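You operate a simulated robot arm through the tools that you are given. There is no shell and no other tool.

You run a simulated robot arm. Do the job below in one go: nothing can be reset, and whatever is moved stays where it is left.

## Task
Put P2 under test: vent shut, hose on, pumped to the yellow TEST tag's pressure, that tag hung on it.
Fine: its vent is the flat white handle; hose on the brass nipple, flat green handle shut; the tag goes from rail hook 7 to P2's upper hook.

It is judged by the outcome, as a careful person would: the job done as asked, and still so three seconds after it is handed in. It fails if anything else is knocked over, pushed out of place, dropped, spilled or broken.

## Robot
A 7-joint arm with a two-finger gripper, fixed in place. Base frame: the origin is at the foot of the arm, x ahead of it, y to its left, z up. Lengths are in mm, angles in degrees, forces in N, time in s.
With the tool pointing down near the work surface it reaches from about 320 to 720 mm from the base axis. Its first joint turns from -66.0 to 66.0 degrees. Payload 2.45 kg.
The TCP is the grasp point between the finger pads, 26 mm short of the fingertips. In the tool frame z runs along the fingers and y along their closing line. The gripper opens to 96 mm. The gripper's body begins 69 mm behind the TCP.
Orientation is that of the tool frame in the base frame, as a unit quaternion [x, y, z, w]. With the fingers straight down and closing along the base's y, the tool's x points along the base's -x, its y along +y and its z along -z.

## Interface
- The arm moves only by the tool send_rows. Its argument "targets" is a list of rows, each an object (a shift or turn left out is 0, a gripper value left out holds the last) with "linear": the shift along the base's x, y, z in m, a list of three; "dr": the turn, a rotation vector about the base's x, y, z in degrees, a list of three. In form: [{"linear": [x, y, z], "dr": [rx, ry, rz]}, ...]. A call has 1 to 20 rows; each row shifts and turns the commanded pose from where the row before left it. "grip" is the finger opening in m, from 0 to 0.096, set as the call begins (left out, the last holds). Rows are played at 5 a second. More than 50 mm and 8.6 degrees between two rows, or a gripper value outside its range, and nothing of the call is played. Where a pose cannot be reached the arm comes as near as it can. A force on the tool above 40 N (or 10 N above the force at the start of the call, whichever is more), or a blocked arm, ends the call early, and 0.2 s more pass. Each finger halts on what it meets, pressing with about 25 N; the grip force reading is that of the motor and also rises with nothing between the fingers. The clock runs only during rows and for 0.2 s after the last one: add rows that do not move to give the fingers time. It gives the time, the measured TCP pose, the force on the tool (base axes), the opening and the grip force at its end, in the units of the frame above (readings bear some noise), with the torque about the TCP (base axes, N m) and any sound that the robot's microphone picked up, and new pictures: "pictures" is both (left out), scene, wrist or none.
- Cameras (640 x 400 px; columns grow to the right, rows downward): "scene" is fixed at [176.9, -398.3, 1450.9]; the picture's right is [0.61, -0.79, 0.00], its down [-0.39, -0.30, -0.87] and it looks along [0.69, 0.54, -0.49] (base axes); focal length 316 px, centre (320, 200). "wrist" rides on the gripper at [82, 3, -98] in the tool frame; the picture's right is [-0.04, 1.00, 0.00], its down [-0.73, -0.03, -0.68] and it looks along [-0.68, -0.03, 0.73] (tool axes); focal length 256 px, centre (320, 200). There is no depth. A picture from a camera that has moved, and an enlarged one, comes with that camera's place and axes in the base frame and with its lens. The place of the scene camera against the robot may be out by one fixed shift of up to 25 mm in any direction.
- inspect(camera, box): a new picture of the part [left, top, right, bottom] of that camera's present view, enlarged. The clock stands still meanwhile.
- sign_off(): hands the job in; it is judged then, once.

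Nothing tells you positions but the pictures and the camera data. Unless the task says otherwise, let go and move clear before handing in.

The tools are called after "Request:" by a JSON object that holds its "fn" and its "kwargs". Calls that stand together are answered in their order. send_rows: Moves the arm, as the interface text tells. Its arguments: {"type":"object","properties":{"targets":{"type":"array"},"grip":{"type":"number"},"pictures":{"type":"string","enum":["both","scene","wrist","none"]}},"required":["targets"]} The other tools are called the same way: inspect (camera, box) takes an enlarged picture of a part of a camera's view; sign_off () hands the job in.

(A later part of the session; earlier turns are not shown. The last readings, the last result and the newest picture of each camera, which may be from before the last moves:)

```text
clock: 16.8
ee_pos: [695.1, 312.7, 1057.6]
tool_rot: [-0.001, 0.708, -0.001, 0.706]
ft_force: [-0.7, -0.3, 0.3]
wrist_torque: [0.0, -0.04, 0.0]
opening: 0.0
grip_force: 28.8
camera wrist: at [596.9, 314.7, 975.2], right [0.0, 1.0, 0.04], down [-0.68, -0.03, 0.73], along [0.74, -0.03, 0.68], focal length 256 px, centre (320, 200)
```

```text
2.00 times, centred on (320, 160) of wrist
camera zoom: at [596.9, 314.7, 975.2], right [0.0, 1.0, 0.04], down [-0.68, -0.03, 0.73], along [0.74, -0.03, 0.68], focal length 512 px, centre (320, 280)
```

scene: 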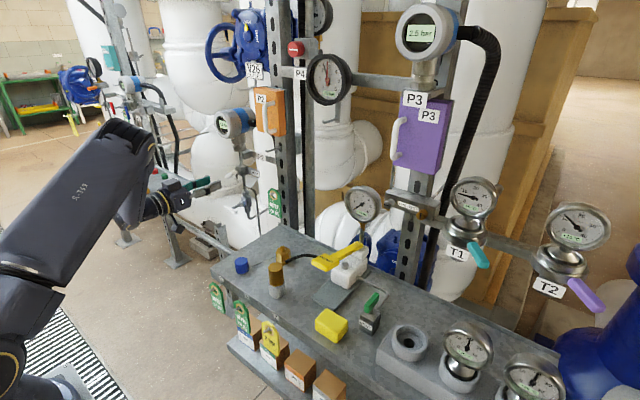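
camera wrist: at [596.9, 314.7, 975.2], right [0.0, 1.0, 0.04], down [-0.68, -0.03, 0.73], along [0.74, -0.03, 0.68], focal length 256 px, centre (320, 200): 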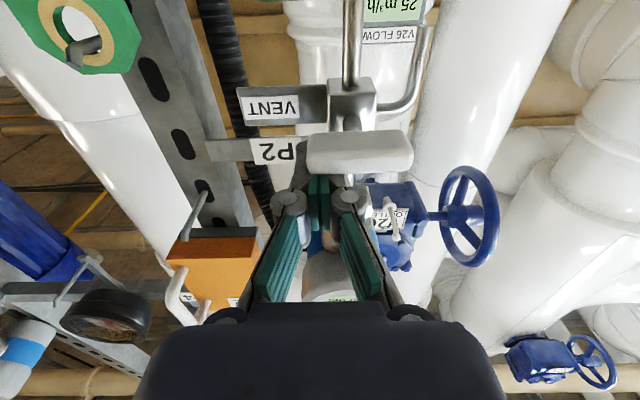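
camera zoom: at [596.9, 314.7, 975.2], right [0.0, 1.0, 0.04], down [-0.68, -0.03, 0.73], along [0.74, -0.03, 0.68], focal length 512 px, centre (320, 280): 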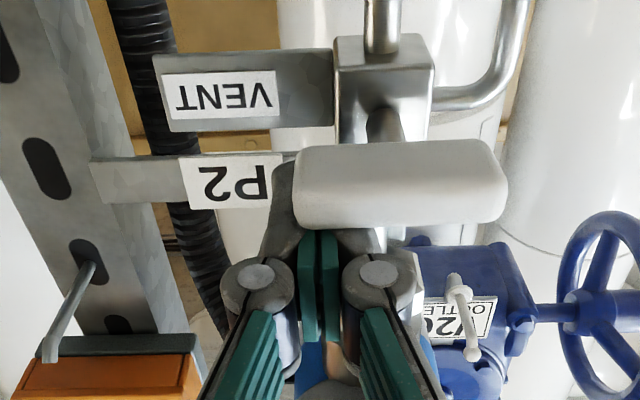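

The lever looks level. I'll press 2 mm more to feel for the end stop.

Request:
{"fn": "send_rows", "kwargs": {"targets": [{"linear": [0, 0, -0.001]}, {"linear": [0, 0, -0.001]}], "pictures": "wrist"}}

Request:
{"fn": "inspect", "kwargs": {"camera": "wrist", "box": [220, 60, 420, 260]}}

```text
clock: 17.4
ee_pos: [693.9, 312.4, 1057.7]
tool_rot: [0.001, 0.707, -0.002, 0.707]
ft_force: [0.4, 1.1, 6.1]
wrist_torque: [0.01, 0.07, 0.04]
opening: 6.1
grip_force: 28.2
camera wrist: at [597.0, 314.7, 974.6], right [0.0, 1.0, 0.04], down [-0.68, -0.03, 0.73], along [0.73, -0.03, 0.68], focal length 256 px, centre (320, 200)
```

wrist: 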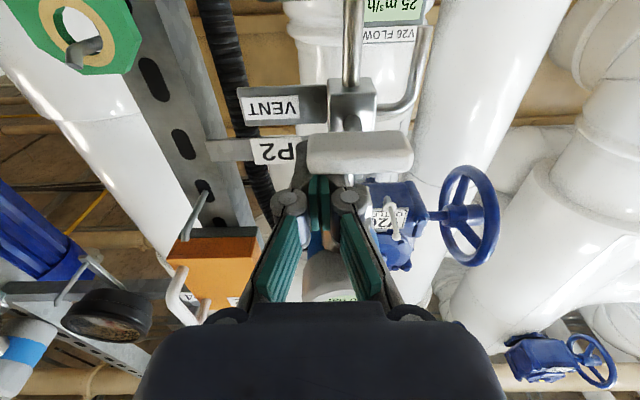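

```text
2.00 times, centred on (320, 160) of wrist
camera zoom: at [597.0, 314.7, 974.6], right [0.0, 1.0, 0.04], down [-0.68, -0.03, 0.73], along [0.73, -0.03, 0.68], focal length 512 px, centre (320, 280)
```

zoom: 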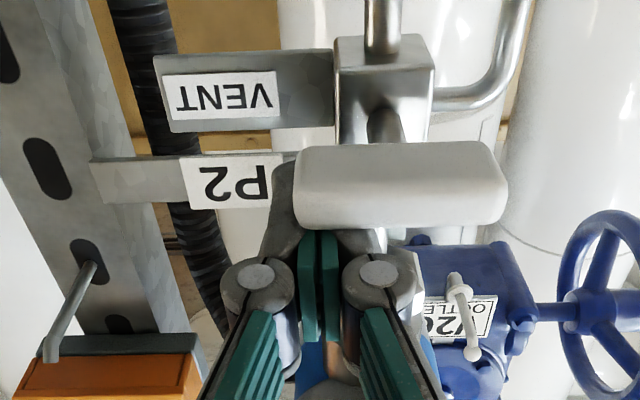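

The lever is level and resists further pressing, so the vent is crosswise to its line (I'll confirm it holds when pumping). I'll back away and bring the tool over the bench, pointing down.

Request:
{"fn": "send_rows", "kwargs": {"targets": [{"linear": [0, 0, 0.008]}, {"linear": [-0.04, 0, 0]}, {"linear": [-0.04, 0, 0]}, {"linear": [-0.04, 0, 0]}], "pictures": "none"}}

Request:
{"fn": "send_rows", "kwargs": {"grip": 0.07, "targets": [{"linear": [-0.0045, -0.021, 0.002], "dr": [0, 7.5, 0]}, {"linear": [-0.0045, -0.021, 0.002], "dr": [0, 7.5, 0]}, {"linear": [-0.0045, -0.021, 0.002], "dr": [0, 7.5, 0]}, {"linear": [-0.0045, -0.021, 0.002], "dr": [0, 7.5, 0]}, {"linear": [-0.0045, -0.021, 0.002], "dr": [0, 7.5, 0]}, {"linear": [-0.0045, -0.021, 0.002], "dr": [0, 7.5, 0]}, {"linear": [-0.0045, -0.021, 0.002], "dr": [0, 7.5, 0]}, {"linear": [-0.0045, -0.021, 0.002], "dr": [0, 7.5, 0]}, {"linear": [-0.0045, -0.021, 0.002], "dr": [0, 7.5, 0]}, {"linear": [-0.0045, -0.021, 0.002], "dr": [0, 7.5, 0]}, {"linear": [-0.0045, -0.021, 0.002], "dr": [0, 7.5, 0]}, {"linear": [-0.0045, -0.021, 0.002], "dr": [0, 7.5, 0]}, {}], "pictures": "both"}}

Request:
{"fn": "inspect", "kwargs": {"camera": "scene", "box": [190, 140, 270, 220]}}

```text
clock: 18.4
ee_pos: [572.7, 310.9, 1066.5]
tool_rot: [0.001, 0.708, -0.001, 0.706]
ft_force: [-0.9, 0.4, -0.9]
wrist_torque: [-0.01, 0.04, -0.02]
opening: 0.1
grip_force: 28.7
```

```text
clock: 21.2
ee_pos: [517.6, 58.8, 1091.0]
tool_rot: [-0.001, 1.0, -0.001, -0.001]
ft_force: [0.2, -0.7, 0.6]
wrist_torque: [0.03, -0.01, -0.03]
opening: 70.0
grip_force: 0.0
camera wrist: at [438.2, 62.0, 1186.2], right [0.04, 1.0, 0.0], down [0.74, -0.03, 0.68], along [0.68, -0.03, -0.74], focal length 256 px, centre (320, 200)
```

scene: 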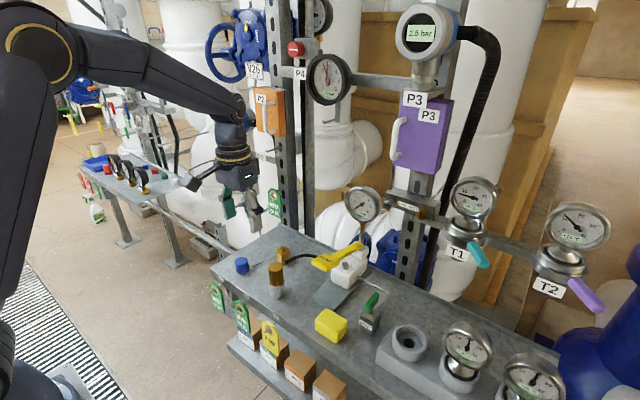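
wrist: 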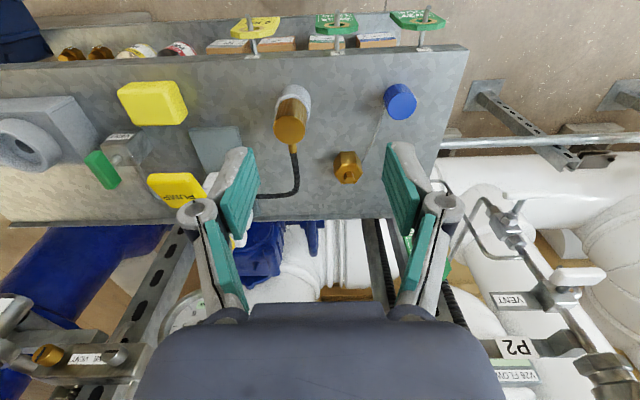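

```text
5.00 times, centred on (230, 180) of scene
camera zoom: at [176.9, -398.3, 1450.9], right [0.61, -0.79, 0.0], down [-0.39, -0.3, -0.87], along [0.69, 0.54, -0.49], focal length 1582 px, centre (770, 300)
```

zoom: 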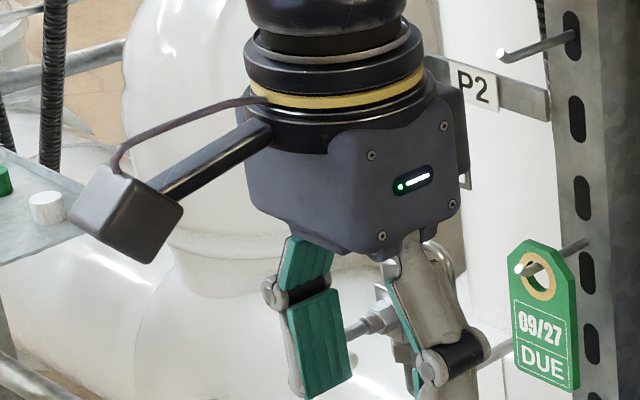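

From above I can see the coupling in its cup, the nipple, and the level vent lever at lower right. I'll enlarge the bench items to pin their positions.

Request:
{"fn": "inspect", "kwargs": {"camera": "wrist", "box": [240, 70, 440, 195]}}

Request:
{"fn": "inspect", "kwargs": {"camera": "wrist", "box": [60, 60, 260, 240]}}

Request:
{"fn": "inspect", "kwargs": {"camera": "wrist", "box": [210, 0, 460, 60]}}

Request:
{"fn": "inspect", "kwargs": {"camera": "scene", "box": [255, 235, 315, 305]}}

```text
3.20 times, centred on (340, 132) of wrist
camera zoom: at [438.2, 62.0, 1186.2], right [0.04, 1.0, 0.0], down [0.74, -0.03, 0.68], along [0.68, -0.03, -0.74], focal length 819 px, centre (256, 416)
```

zoom: 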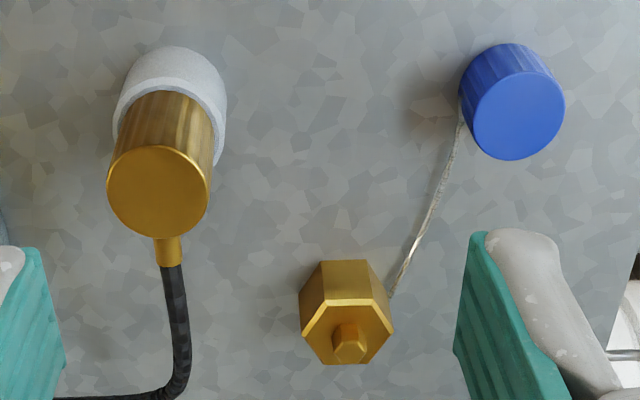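

```text
2.22 times, centred on (160, 150) of wrist
camera zoom: at [438.2, 62.0, 1186.2], right [0.04, 1.0, 0.0], down [0.74, -0.03, 0.68], along [0.68, -0.03, -0.74], focal length 569 px, centre (676, 311)
```

zoom: 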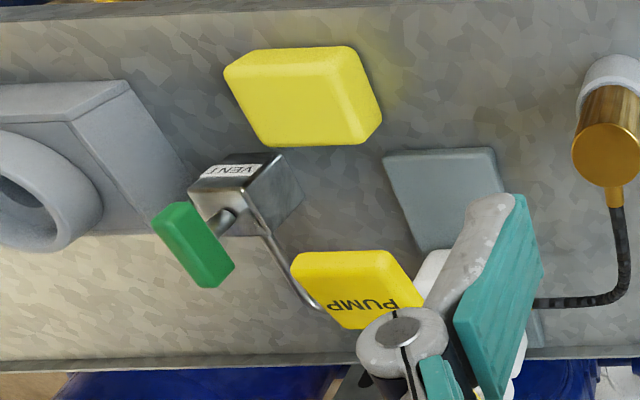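

```text
2.56 times, centred on (335, 30) of wrist
camera zoom: at [438.2, 62.0, 1186.2], right [0.04, 1.0, 0.0], down [0.74, -0.03, 0.68], along [0.68, -0.03, -0.74], focal length 655 px, centre (282, 635)
```

zoom: 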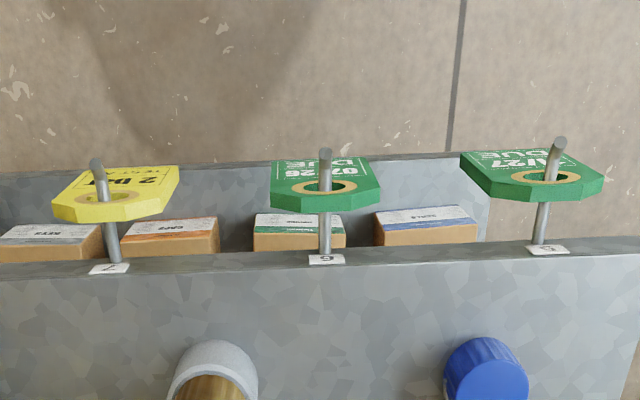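

```text
5.71 times, centred on (285, 270) of scene
camera zoom: at [176.9, -398.3, 1450.9], right [0.61, -0.79, 0.0], down [-0.39, -0.3, -0.87], along [0.69, 0.54, -0.49], focal length 1809 px, centre (520, -200)
```

zoom: 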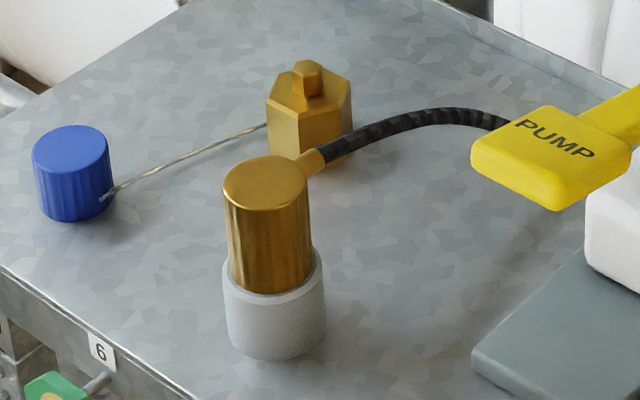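

I take the coupling's top centre as (567, 24, 935), 34 mm across, and the nipple's stub top as (661, 94, 899). I'll move above the coupling and check the line-up.

Request:
{"fn": "send_rows", "kwargs": {"targets": [{"linear": [0.024, -0.0175, 0]}, {"linear": [0.024, -0.0175, 0]}, {"linear": [0, 0, -0.04]}, {"linear": [0, 0, -0.04]}, {}], "pictures": "wrist"}}

Request:
{"fn": "inspect", "kwargs": {"camera": "wrist", "box": [220, 80, 420, 240]}}

Request:
{"fn": "inspect", "kwargs": {"camera": "scene", "box": [230, 200, 330, 300]}}

```text
clock: 22.4
ee_pos: [566.3, 25.7, 1007.2]
tool_rot: [0.0, 1.0, 0.0, -0.001]
ft_force: [0.0, 0.3, -0.6]
wrist_torque: [0.04, 0.02, 0.01]
opening: 70.0
grip_force: 0.0
camera wrist: at [486.3, 28.7, 1104.6], right [0.04, 1.0, 0.0], down [0.73, -0.03, 0.68], along [0.68, -0.03, -0.74], focal length 256 px, centre (320, 200)
```

wrist: 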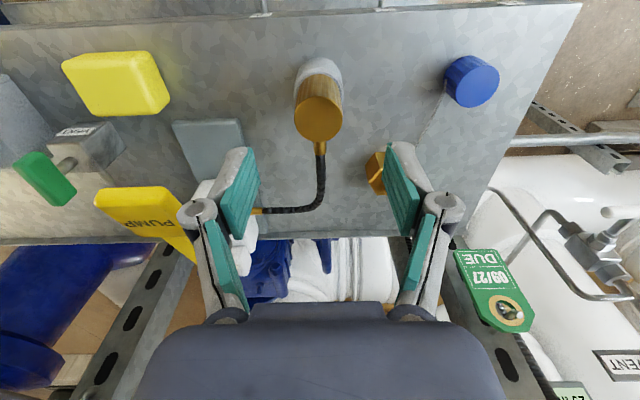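

```text
2.50 times, centred on (320, 160) of wrist
camera zoom: at [486.3, 28.7, 1104.6], right [0.04, 1.0, 0.0], down [0.73, -0.03, 0.68], along [0.68, -0.03, -0.74], focal length 640 px, centre (320, 300)
```

zoom: 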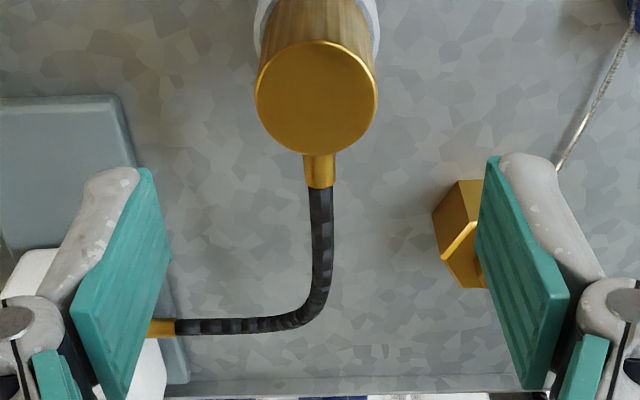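

```text
4.00 times, centred on (280, 250) of scene
camera zoom: at [176.9, -398.3, 1450.9], right [0.61, -0.79, 0.0], down [-0.39, -0.3, -0.87], along [0.69, 0.54, -0.49], focal length 1266 px, centre (480, 0)
```

zoom: 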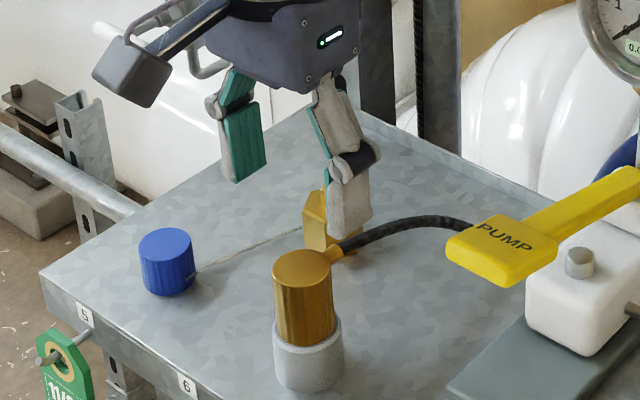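

The coupling lies straight below the grasp point. I'll descend to just above the cup's rim and look before gripping.

Request:
{"fn": "send_rows", "kwargs": {"targets": [{"linear": [0, 0.0005, -0.03]}, {"linear": [0, 0, -0.03]}, {"linear": [0, 0, -0.015]}, {"linear": [0, 0, -0.012]}, {}], "pictures": "wrist"}}

Request:
{"fn": "inspect", "kwargs": {"camera": "scene", "box": [230, 200, 330, 300]}}

```text
clock: 23.6
ee_pos: [566.3, 25.6, 920.4]
tool_rot: [-0.002, 1.0, 0.0, -0.001]
ft_force: [0.3, -0.6, 0.4]
wrist_torque: [0.04, 0.01, -0.01]
opening: 69.7
grip_force: 0.0
camera wrist: at [486.8, 27.9, 1017.9], right [0.04, 1.0, 0.0], down [0.73, -0.03, 0.68], along [0.68, -0.03, -0.73], focal length 256 px, centre (320, 200)
```

wrist: 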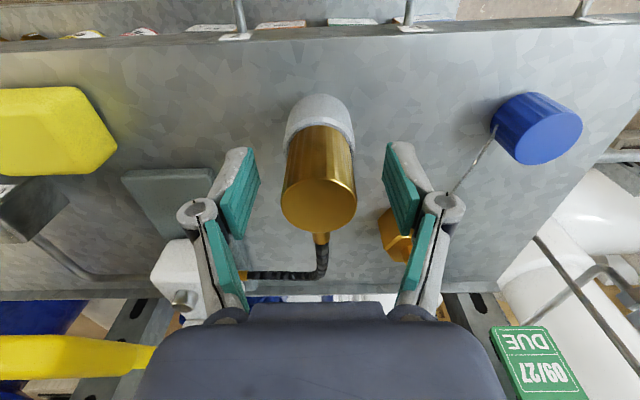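

```text
4.00 times, centred on (280, 250) of scene
camera zoom: at [176.9, -398.3, 1450.9], right [0.61, -0.79, 0.0], down [-0.39, -0.3, -0.87], along [0.69, 0.54, -0.49], focal length 1266 px, centre (480, 0)
```

zoom: 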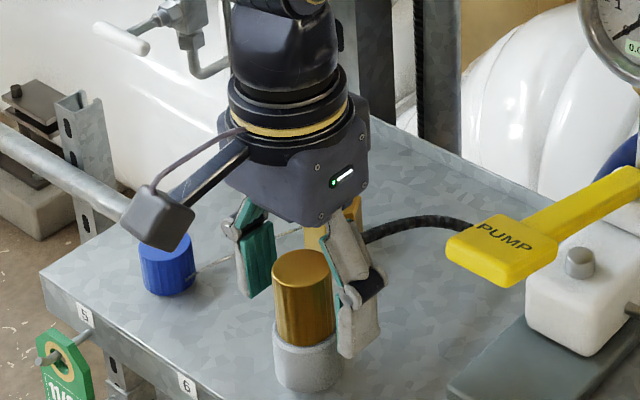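

The coupling is centred between the fingers and clear of the cup rim. Closing on it.

Request:
{"fn": "send_rows", "kwargs": {"grip": 0.0, "targets": [{}, {}, {}, {}], "pictures": "wrist"}}

Request:
{"fn": "inspect", "kwargs": {"camera": "scene", "box": [230, 200, 330, 300]}}

```text
clock: 24.6
ee_pos: [567.1, 25.1, 921.2]
tool_rot: [0.001, 1.0, -0.001, -0.001]
ft_force: [0.5, 0.4, 0.0]
wrist_torque: [-0.03, 0.02, 0.04]
opening: 33.7
grip_force: 24.9
camera wrist: at [486.8, 27.8, 1018.1], right [0.04, 1.0, 0.0], down [0.73, -0.03, 0.68], along [0.68, -0.03, -0.74], focal length 256 px, centre (320, 200)
```

wrist: 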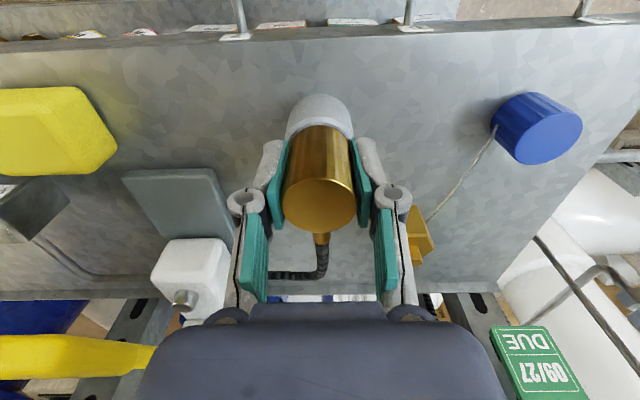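

```text
4.00 times, centred on (280, 250) of scene
camera zoom: at [176.9, -398.3, 1450.9], right [0.61, -0.79, 0.0], down [-0.39, -0.3, -0.87], along [0.69, 0.54, -0.49], focal length 1266 px, centre (480, 0)
```

zoom: 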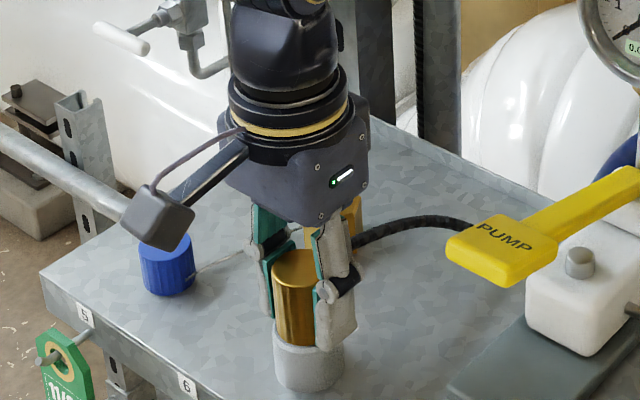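

Gripped at 33.7 mm. Lifting the coupling straight out of the cup.

Request:
{"fn": "send_rows", "kwargs": {"targets": [{"linear": [0, 0, 0.02]}, {"linear": [0, 0, 0.03]}, {"linear": [0, 0, 0.03]}, {}], "pictures": "wrist"}}

Request:
{"fn": "inspect", "kwargs": {"camera": "scene", "box": [230, 180, 330, 300]}}

Request:
{"fn": "inspect", "kwargs": {"camera": "wrist", "box": [220, 80, 460, 240]}}

```text
clock: 25.6
ee_pos: [566.7, 25.4, 1002.1]
tool_rot: [0.001, 1.0, 0.0, -0.001]
ft_force: [-0.8, -0.6, -1.5]
wrist_torque: [0.0, 0.0, 0.0]
opening: 33.4
grip_force: 25.6
camera wrist: at [486.7, 27.9, 1099.3], right [0.04, 1.0, 0.0], down [0.73, -0.03, 0.68], along [0.68, -0.03, -0.74], focal length 256 px, centre (320, 200)
```

wrist: 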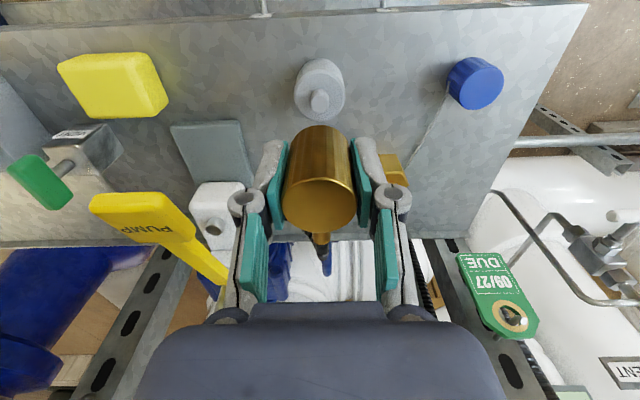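

```text
3.33 times, centred on (280, 240) of scene
camera zoom: at [176.9, -398.3, 1450.9], right [0.61, -0.79, 0.0], down [-0.39, -0.3, -0.87], along [0.69, 0.54, -0.49], focal length 1055 px, centre (453, 67)
```

zoom: 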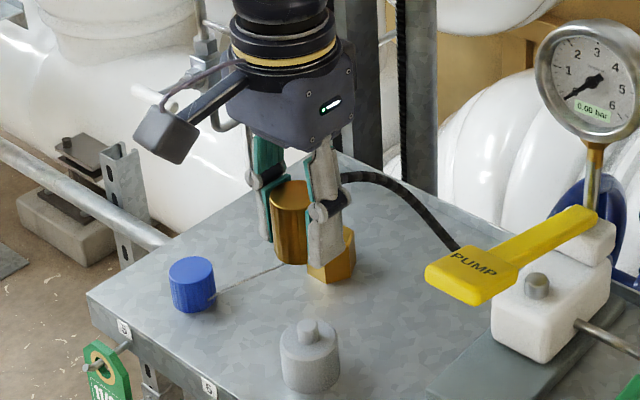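

```text
2.50 times, centred on (340, 160) of wrist
camera zoom: at [486.7, 27.9, 1099.3], right [0.04, 1.0, 0.0], down [0.73, -0.03, 0.68], along [0.68, -0.03, -0.74], focal length 640 px, centre (270, 300)
```

zoom: 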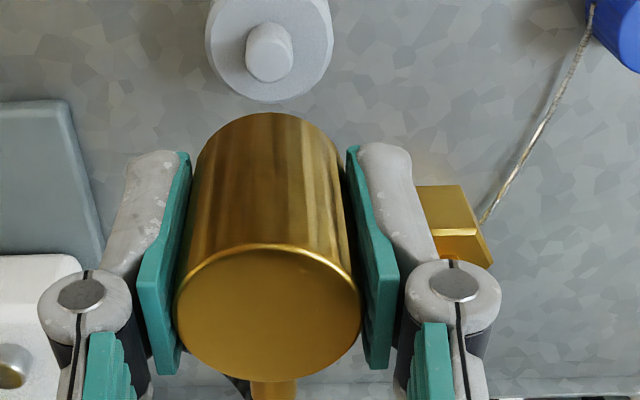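

The cup turns out to be a dummy stub of the same shape, so the coupling seats when the grasp point is at about z 920. Moving over the nipple at (661, 94).

Request:
{"fn": "send_rows", "kwargs": {"targets": [{"linear": [0.0315, 0.0233, 0]}, {"linear": [0.0315, 0.0233, 0]}, {"linear": [0.0315, 0.0234, 0]}, {}, {}], "pictures": "wrist"}}

Request:
{"fn": "inspect", "kwargs": {"camera": "scene", "box": [230, 180, 330, 300]}}

Request:
{"fn": "inspect", "kwargs": {"camera": "wrist", "box": [220, 60, 420, 240]}}

```text
clock: 26.8
ee_pos: [661.5, 93.6, 1002.0]
tool_rot: [0.0, 1.0, -0.001, -0.001]
ft_force: [0.3, -0.5, -0.4]
wrist_torque: [0.02, -0.02, -0.01]
opening: 33.3
grip_force: 24.8
camera wrist: at [581.4, 96.6, 1097.6], right [0.04, 1.0, 0.0], down [0.73, -0.03, 0.68], along [0.68, -0.03, -0.74], focal length 256 px, centre (320, 200)
```

wrist: 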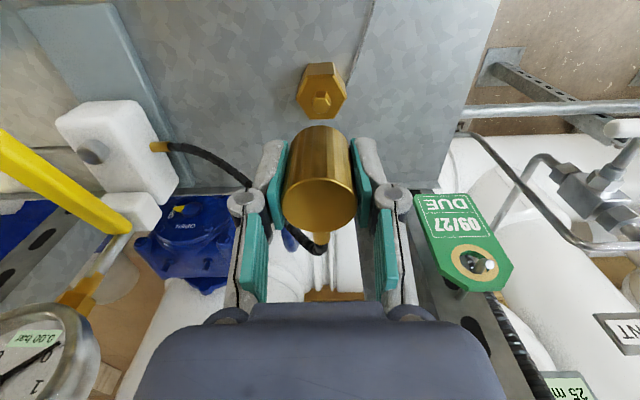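

```text
3.33 times, centred on (280, 240) of scene
camera zoom: at [176.9, -398.3, 1450.9], right [0.61, -0.79, 0.0], down [-0.39, -0.3, -0.87], along [0.69, 0.54, -0.49], focal length 1055 px, centre (453, 67)
```

zoom: 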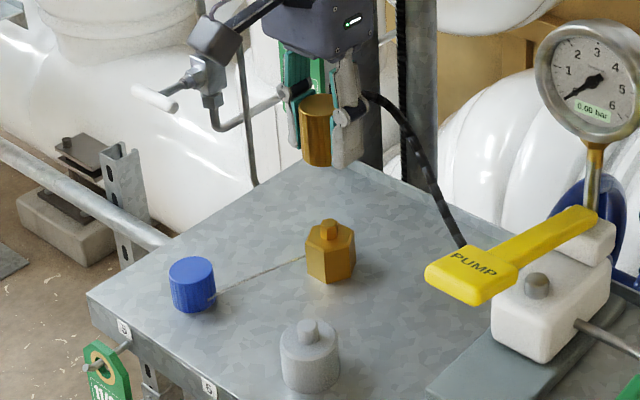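

```text
2.22 times, centred on (320, 150) of wrist
camera zoom: at [581.4, 96.6, 1097.6], right [0.04, 1.0, 0.0], down [0.73, -0.03, 0.68], along [0.68, -0.03, -0.74], focal length 569 px, centre (320, 311)
```

zoom: 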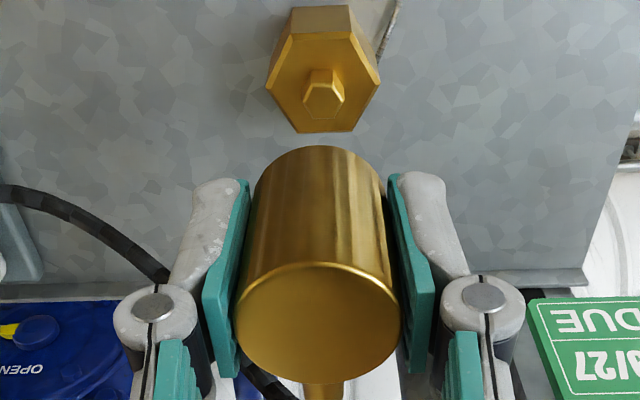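

The nipple stub is within about a millimetre of straight below the coupling. I'll nudge by (1.0, 0.8) mm and lower to just above the stub.

Request:
{"fn": "send_rows", "kwargs": {"targets": [{"linear": [0.001, 0.0008, -0.02]}, {"linear": [0, 0, -0.02]}, {"linear": [0, 0, -0.02]}, {"linear": [0, 0, -0.006]}, {}], "pictures": "wrist"}}

Request:
{"fn": "inspect", "kwargs": {"camera": "scene", "box": [255, 215, 315, 275]}}

Request:
{"fn": "inspect", "kwargs": {"camera": "wrist", "box": [260, 60, 380, 160]}}

```text
clock: 28.0
ee_pos: [662.0, 95.8, 936.7]
tool_rot: [0.0, 1.0, -0.001, 0.0]
ft_force: [-0.5, 0.0, -0.7]
wrist_torque: [0.02, -0.01, -0.02]
opening: 33.6
grip_force: 25.0
camera wrist: at [582.2, 99.1, 1033.0], right [0.04, 1.0, 0.0], down [0.73, -0.03, 0.68], along [0.68, -0.03, -0.74], focal length 256 px, centre (320, 200)
```

wrist: 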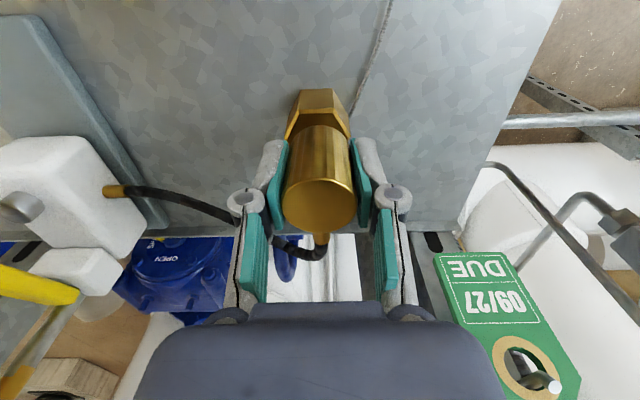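

```text
6.67 times, centred on (285, 245) of scene
camera zoom: at [176.9, -398.3, 1450.9], right [0.61, -0.79, 0.0], down [-0.39, -0.3, -0.87], along [0.69, 0.54, -0.49], focal length 2110 px, centre (553, -100)
```

zoom: 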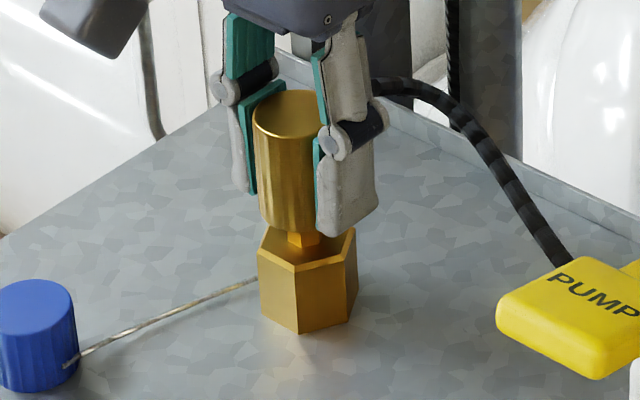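

```text
4.00 times, centred on (320, 110) of wrist
camera zoom: at [582.2, 99.1, 1033.0], right [0.04, 1.0, 0.0], down [0.73, -0.03, 0.68], along [0.68, -0.03, -0.74], focal length 1024 px, centre (320, 560)
```

zoom: 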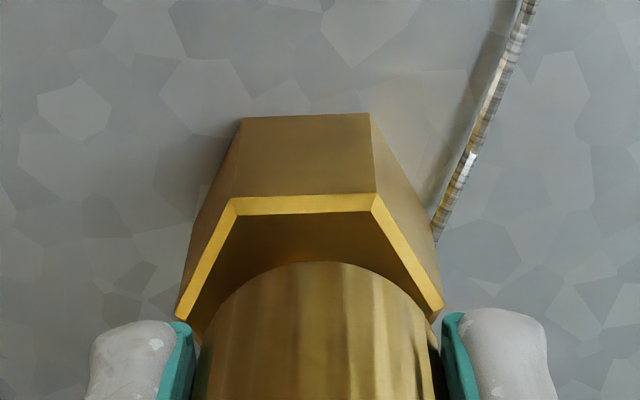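

The stub seems slightly off the coupling's axis in both views. I'll enlarge further to measure the offset before pressing down.

Request:
{"fn": "inspect", "kwargs": {"camera": "scene", "box": [268, 225, 300, 265]}}

Request:
{"fn": "inspect", "kwargs": {"camera": "wrist", "box": [280, 80, 360, 240]}}

```text
10.00 times, centred on (284, 245) of scene
camera zoom: at [176.9, -398.3, 1450.9], right [0.61, -0.79, 0.0], down [-0.39, -0.3, -0.87], along [0.69, 0.54, -0.49], focal length 3165 px, centre (680, -250)
```

zoom: 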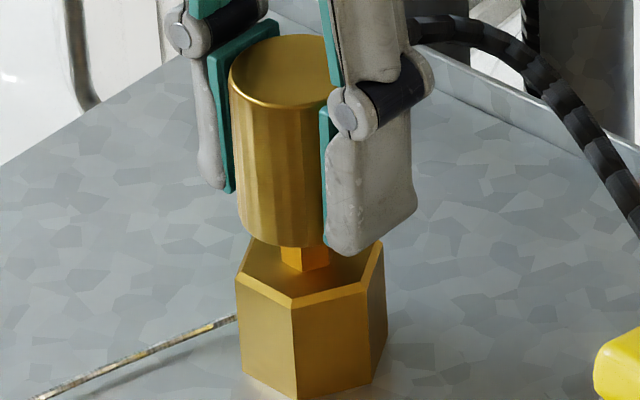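

```text
2.50 times, centred on (320, 160) of wrist
camera zoom: at [582.2, 99.1, 1033.0], right [0.04, 1.0, 0.0], down [0.73, -0.03, 0.68], along [0.68, -0.03, -0.74], focal length 640 px, centre (320, 300)
```

zoom: 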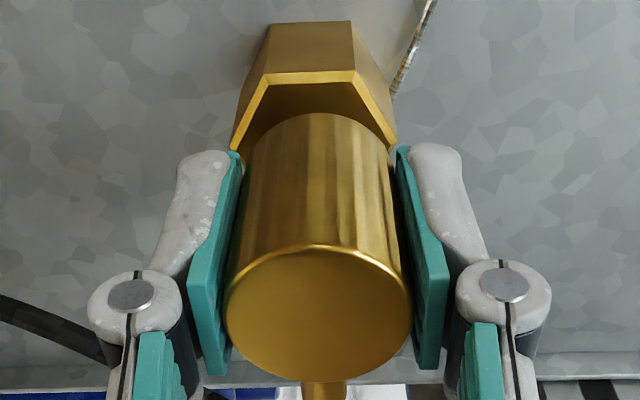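

The coupling sits about 1 mm too far in x and 1.4 mm too far in y. I'll correct that and look again.

Request:
{"fn": "send_rows", "kwargs": {"targets": [{"linear": [-0.001, -0.0013, 0]}, {}, {}], "pictures": "none"}}

Request:
{"fn": "inspect", "kwargs": {"camera": "wrist", "box": [280, 80, 360, 240]}}

Request:
{"fn": "inspect", "kwargs": {"camera": "scene", "box": [268, 225, 300, 265]}}

```text
clock: 28.8
ee_pos: [662.7, 94.4, 937.6]
tool_rot: [0.0, 1.0, -0.001, 0.0]
ft_force: [0.6, -0.3, -1.0]
wrist_torque: [0.02, -0.01, 0.03]
opening: 33.8
grip_force: 25.4
```

```text
2.50 times, centred on (320, 160) of wrist
camera zoom: at [581.7, 97.2, 1033.2], right [0.04, 1.0, 0.0], down [0.73, -0.03, 0.68], along [0.68, -0.03, -0.74], focal length 640 px, centre (320, 300)
```

zoom: 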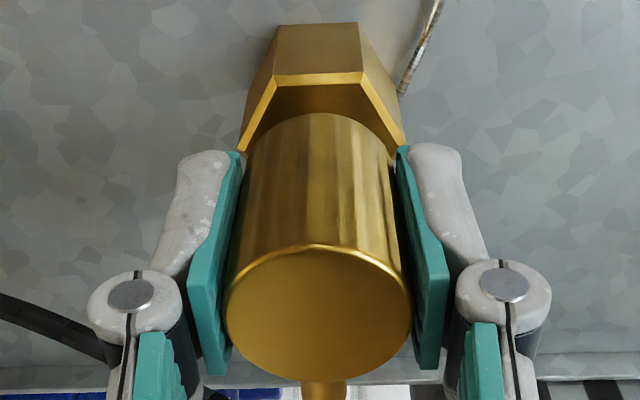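

```text
10.00 times, centred on (284, 245) of scene
camera zoom: at [176.9, -398.3, 1450.9], right [0.61, -0.79, 0.0], down [-0.39, -0.3, -0.87], along [0.69, 0.54, -0.49], focal length 3165 px, centre (680, -250)
```

zoom: 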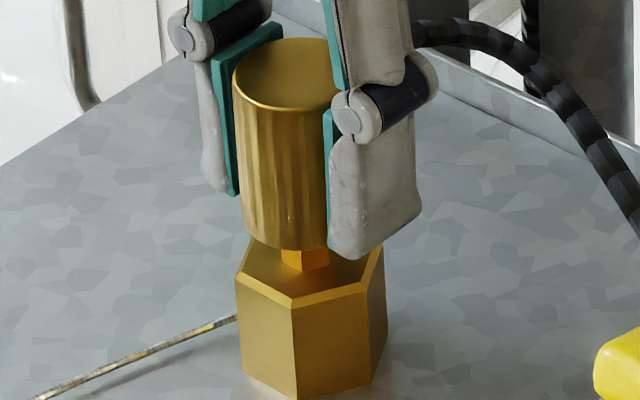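

Sideways it is centred now; a further 1.2 mm back in x should do. Then I press down in small steps, watching force and sound.

Request:
{"fn": "send_rows", "kwargs": {"targets": [{"linear": [-0.0012, 0, 0]}, {"linear": [0, 0, -0.003]}, {"linear": [0, 0, -0.003]}, {"linear": [0, 0, -0.003]}, {"linear": [0, 0, -0.002]}, {}], "pictures": "wrist"}}

Request:
{"fn": "inspect", "kwargs": {"camera": "scene", "box": [268, 225, 300, 265]}}

```text
clock: 30.2
ee_pos: [660.7, 94.3, 924.5]
tool_rot: [0.0, 1.0, -0.001, 0.0]
ft_force: [0.1, -0.2, -1.1]
wrist_torque: [-0.02, 0.0, -0.01]
opening: 33.6
grip_force: 24.6
camera wrist: at [580.5, 97.1, 1021.3], right [0.04, 1.0, 0.0], down [0.73, -0.03, 0.68], along [0.68, -0.03, -0.74], focal length 256 px, centre (320, 200)
```

wrist: 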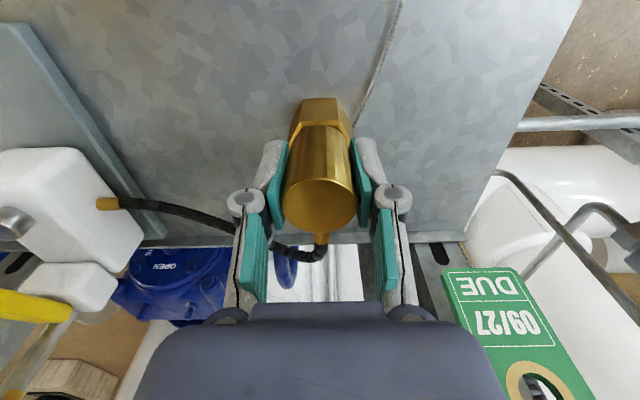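

```text
10.00 times, centred on (284, 245) of scene
camera zoom: at [176.9, -398.3, 1450.9], right [0.61, -0.79, 0.0], down [-0.39, -0.3, -0.87], along [0.69, 0.54, -0.49], focal length 3165 px, centre (680, -250)
```

zoom: 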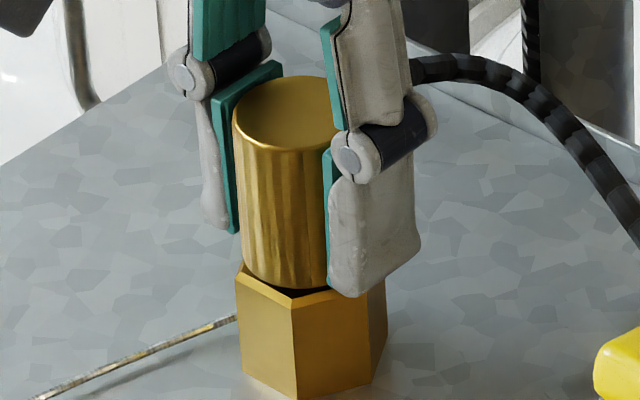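

The stub has slid into the coupling without any force. Pressing the rest of the way onto the hex.

Request:
{"fn": "send_rows", "kwargs": {"targets": [{"linear": [0, 0, -0.002]}, {"linear": [0, 0, -0.002]}, {"linear": [0, 0, -0.002]}, {"linear": [0, 0, -0.002]}, {}], "pictures": "wrist"}}

Request:
{"fn": "inspect", "kwargs": {"camera": "scene", "box": [268, 225, 300, 265]}}

```text
clock: 31.4
ee_pos: [661.9, 94.5, 918.4]
tool_rot: [0.0, 1.0, 0.0, 0.001]
ft_force: [1.6, 1.6, 19.7]
wrist_torque: [0.07, 0.02, 0.04]
opening: 33.8
grip_force: 24.8
camera wrist: at [581.3, 97.2, 1014.6], right [0.04, 1.0, 0.0], down [0.73, -0.03, 0.68], along [0.68, -0.03, -0.73], focal length 256 px, centre (320, 200)
```

wrist: 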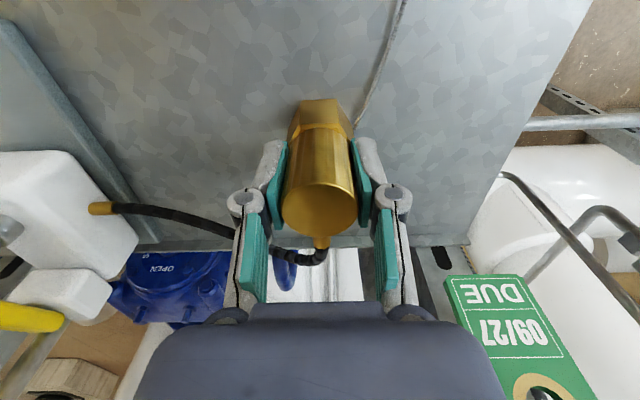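

```text
10.00 times, centred on (284, 245) of scene
camera zoom: at [176.6, -398.3, 1450.9], right [0.61, -0.79, 0.0], down [-0.38, -0.3, -0.87], along [0.69, 0.54, -0.49], focal length 3165 px, centre (680, -250)
```

zoom: 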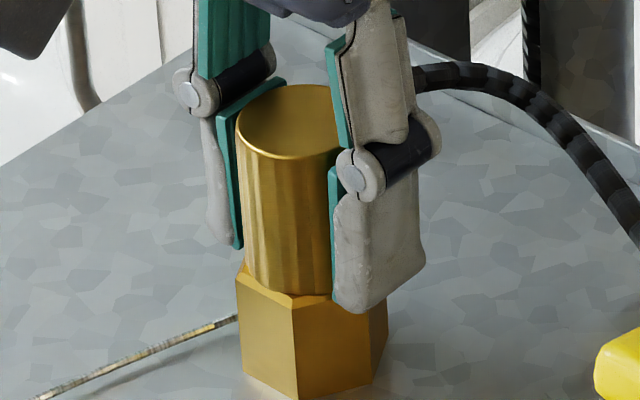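

It now meets about 20 N on the hex. I'll press slightly harder to be sure it is home, listening for a click.

Request:
{"fn": "send_rows", "kwargs": {"targets": [{"linear": [0, 0, -0.001]}, {"linear": [0, 0, -0.001]}, {}], "pictures": "none"}}

Request:
{"fn": "inspect", "kwargs": {"camera": "scene", "box": [268, 225, 300, 265]}}

```text
clock: 32.2
ee_pos: [662.7, 94.4, 918.9]
tool_rot: [0.001, 1.0, 0.0, 0.003]
ft_force: [4.7, 2.8, 30.8]
wrist_torque: [0.21, -0.02, -0.07]
opening: 33.6
grip_force: 24.8
```

```text
10.00 times, centred on (284, 245) of scene
camera zoom: at [176.4, -398.3, 1450.9], right [0.61, -0.79, 0.0], down [-0.38, -0.3, -0.87], along [0.69, 0.54, -0.49], focal length 3165 px, centre (680, -250)
```

zoom: 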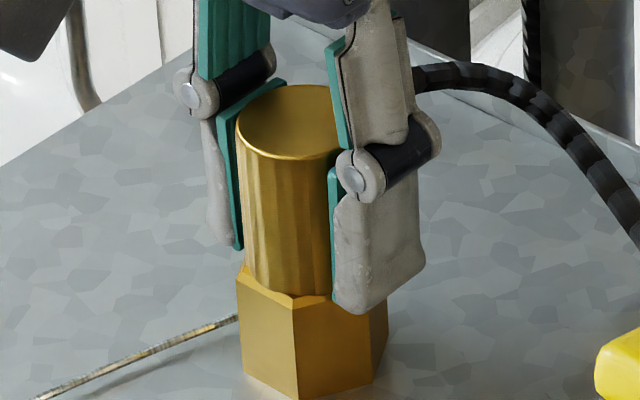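

It is hard against the hex, with no further travel. I'll ease off the pressure, then tug very lightly to learn whether it holds by itself.

Request:
{"fn": "send_rows", "kwargs": {"targets": [{"linear": [0, 0, 0.0025]}, {}, {"linear": [0, 0, 0.0015]}, {}], "pictures": "wrist"}}

```text
clock: 33.2
ee_pos: [661.6, 95.1, 918.9]
tool_rot: [-0.001, 1.0, -0.002, -0.002]
ft_force: [5.3, 0.7, 9.8]
wrist_torque: [0.06, -0.26, 0.01]
opening: 33.3
grip_force: 25.0
camera wrist: at [580.4, 97.1, 1015.2], right [0.04, 1.0, 0.0], down [0.74, -0.03, 0.68], along [0.68, -0.03, -0.74], focal length 256 px, centre (320, 200)
```

wrist: 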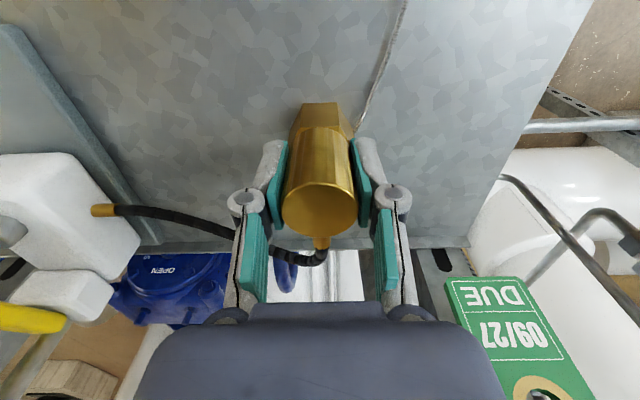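

Pressure is eased. I'll open the fingers and rise clear, watching whether the coupling stays on.

Request:
{"fn": "send_rows", "kwargs": {"grip": 0.07, "targets": [{}, {}, {}, {"linear": [0, 0, 0.02]}, {"linear": [0, 0, 0.04]}, {"linear": [0, 0, 0.04]}], "pictures": "both"}}

Request:
{"fn": "inspect", "kwargs": {"camera": "scene", "box": [254, 215, 318, 265]}}

Request:
{"fn": "inspect", "kwargs": {"camera": "wrist", "box": [220, 40, 420, 220]}}

```text
clock: 34.6
ee_pos: [659.7, 94.0, 1021.9]
tool_rot: [0.0, 1.0, -0.001, 0.0]
ft_force: [0.0, 1.0, -0.1]
wrist_torque: [0.0, -0.02, 0.02]
opening: 70.0
grip_force: 0.0
camera wrist: at [579.5, 97.3, 1117.9], right [0.04, 1.0, 0.0], down [0.74, -0.03, 0.68], along [0.68, -0.03, -0.74], focal length 256 px, centre (320, 200)
```

scene: 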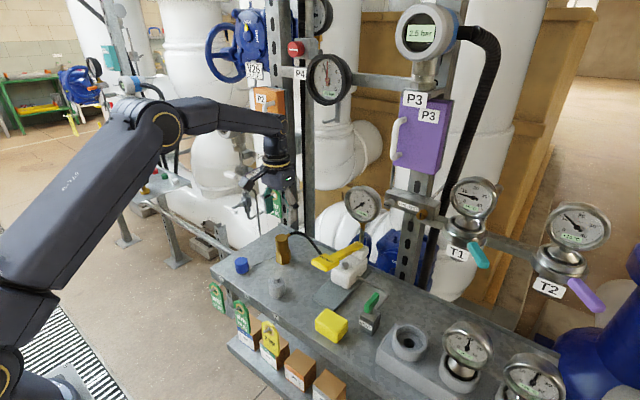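
wrist: 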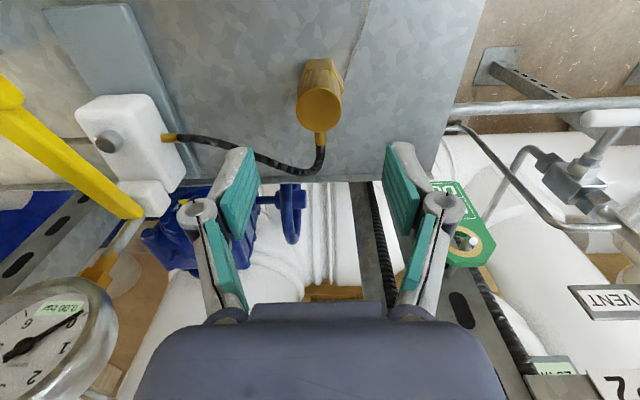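

```text
8.00 times, centred on (286, 240) of scene
camera zoom: at [176.9, -398.3, 1450.9], right [0.61, -0.79, 0.0], down [-0.39, -0.3, -0.87], along [0.69, 0.54, -0.49], focal length 2532 px, centre (592, -120)
```

zoom: 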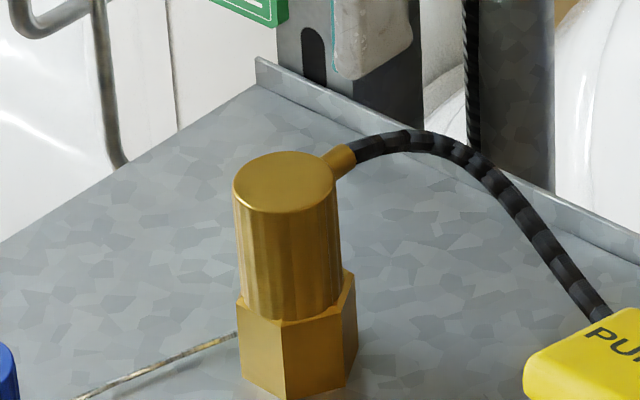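

```text
2.22 times, centred on (320, 130) of wrist
camera zoom: at [579.5, 97.3, 1117.9], right [0.04, 1.0, 0.0], down [0.74, -0.03, 0.68], along [0.68, -0.03, -0.74], focal length 569 px, centre (320, 356)
```

zoom: 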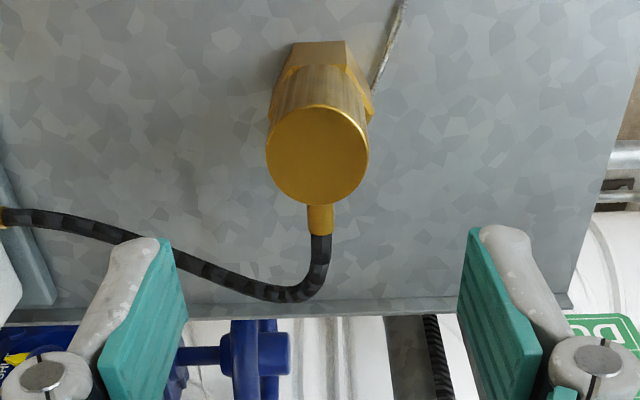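

The coupling stays upright on the nipple by itself. Next is the pump's flat green handle near (610, -206, 935); I'll rise, pass over the pump paddle and view it from above.

Request:
{"fn": "send_rows", "kwargs": {"targets": [{"linear": [0, 0, 0.04]}, {"linear": [0, 0, 0.04]}, {"linear": [-0.014, -0.043, 0]}, {"linear": [-0.014, -0.043, 0]}, {"linear": [-0.014, -0.043, 0]}, {"linear": [-0.014, -0.043, 0]}, {"linear": [-0.014, -0.043, 0]}, {"linear": [-0.014, -0.043, 0]}, {"linear": [-0.014, -0.042, 0]}, {}], "pictures": "both"}}

Request:
{"fn": "inspect", "kwargs": {"camera": "wrist", "box": [220, 80, 420, 240]}}

Request:
{"fn": "inspect", "kwargs": {"camera": "scene", "box": [330, 270, 410, 340]}}

```text
clock: 36.8
ee_pos: [565.2, -205.2, 1099.6]
tool_rot: [-0.001, 1.0, -0.001, -0.001]
ft_force: [0.7, -0.5, -0.6]
wrist_torque: [-0.04, -0.02, -0.01]
opening: 69.9
grip_force: 0.1
camera wrist: at [484.1, -202.9, 1195.9], right [0.04, 1.0, 0.0], down [0.73, -0.03, 0.68], along [0.68, -0.03, -0.74], focal length 256 px, centre (320, 200)
```

scene: 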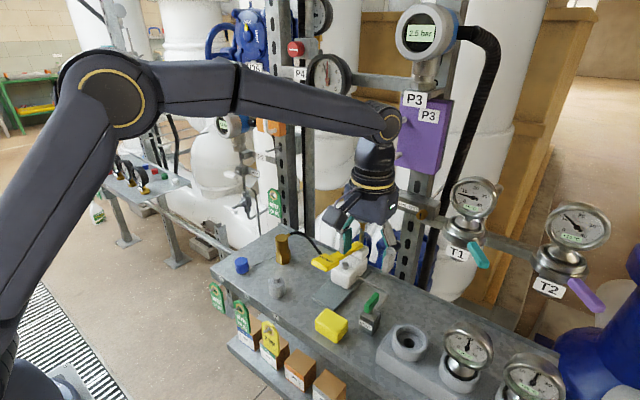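
wrist: 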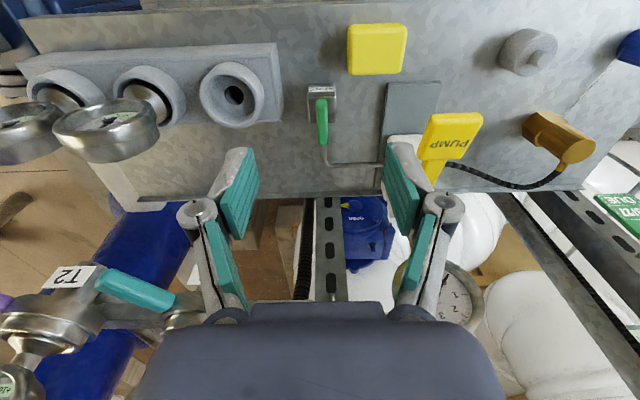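

```text
2.50 times, centred on (320, 160) of wrist
camera zoom: at [484.1, -202.9, 1195.9], right [0.04, 1.0, 0.0], down [0.73, -0.03, 0.68], along [0.68, -0.03, -0.74], focal length 640 px, centre (320, 300)
```

zoom: 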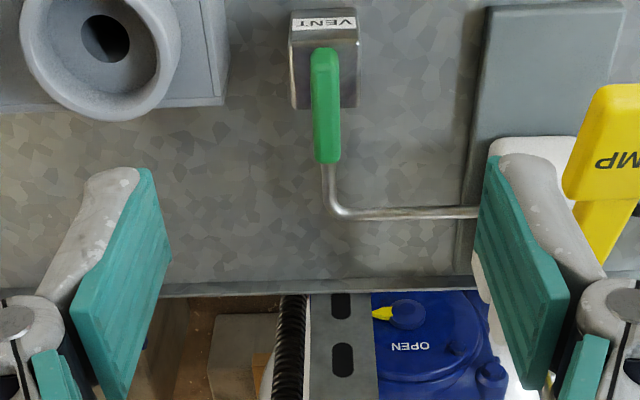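

```text
5.71 times, centred on (370, 305) of scene
camera zoom: at [176.9, -398.3, 1450.9], right [0.61, -0.79, 0.0], down [-0.39, -0.3, -0.87], along [0.69, 0.54, -0.49], focal length 1809 px, centre (34, -400)
```

zoom: 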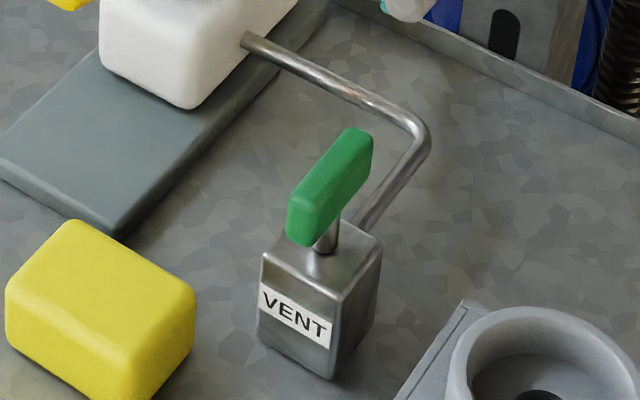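

From here the green handle is clearly in line with its pipe (along x), centred near (610.5, -205.5, 934). I'll come down over it with the fingers on either side.

Request:
{"fn": "send_rows", "kwargs": {"grip": 0.05, "targets": [{"linear": [0.024, 0, -0.02]}, {"linear": [0.023, 0, -0.03]}, {"linear": [0, 0, -0.04]}, {}, {}], "pictures": "wrist"}}

Request:
{"fn": "inspect", "kwargs": {"camera": "wrist", "box": [220, 60, 420, 220]}}

Request:
{"fn": "inspect", "kwargs": {"camera": "scene", "box": [330, 230, 430, 330]}}

```text
clock: 38.0
ee_pos: [609.4, -204.1, 1010.9]
tool_rot: [0.001, 1.0, -0.002, -0.001]
ft_force: [-0.1, 0.3, -1.1]
wrist_torque: [-0.02, 0.03, -0.03]
opening: 49.9
grip_force: 0.1
camera wrist: at [529.0, -202.3, 1107.2], right [0.04, 1.0, 0.0], down [0.73, -0.03, 0.68], along [0.68, -0.03, -0.74], focal length 256 px, centre (320, 200)
```

wrist: 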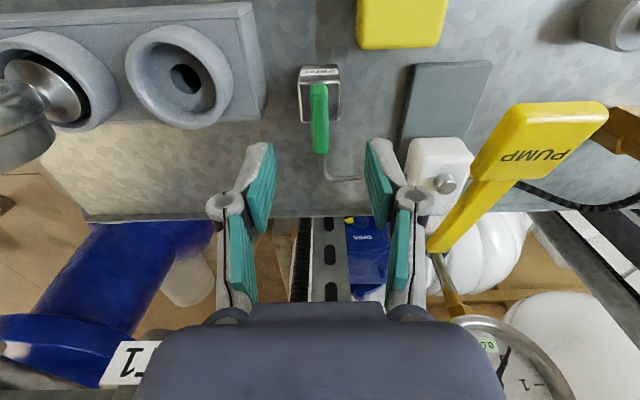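

```text
2.50 times, centred on (320, 140) of wrist
camera zoom: at [529.0, -202.3, 1107.2], right [0.04, 1.0, 0.0], down [0.73, -0.03, 0.68], along [0.68, -0.03, -0.74], focal length 640 px, centre (320, 350)
```

zoom: 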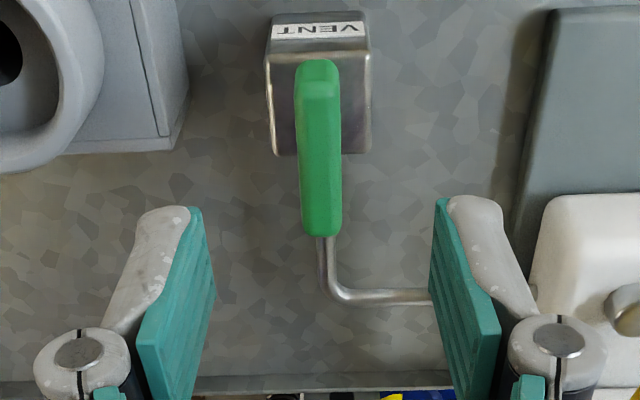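

```text
4.00 times, centred on (380, 280) of scene
camera zoom: at [176.9, -398.3, 1450.9], right [0.61, -0.79, 0.0], down [-0.39, -0.3, -0.87], along [0.69, 0.54, -0.49], focal length 1266 px, centre (80, -120)
```

zoom: 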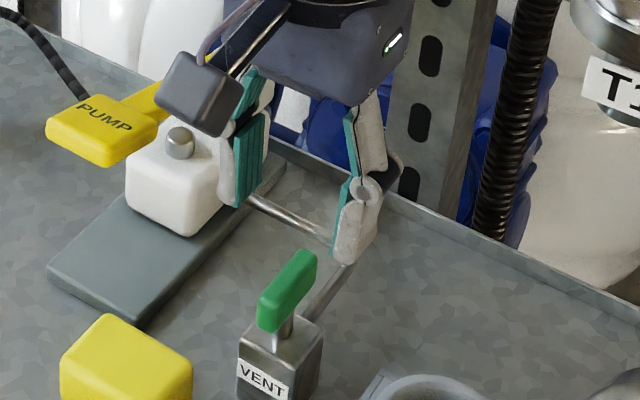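

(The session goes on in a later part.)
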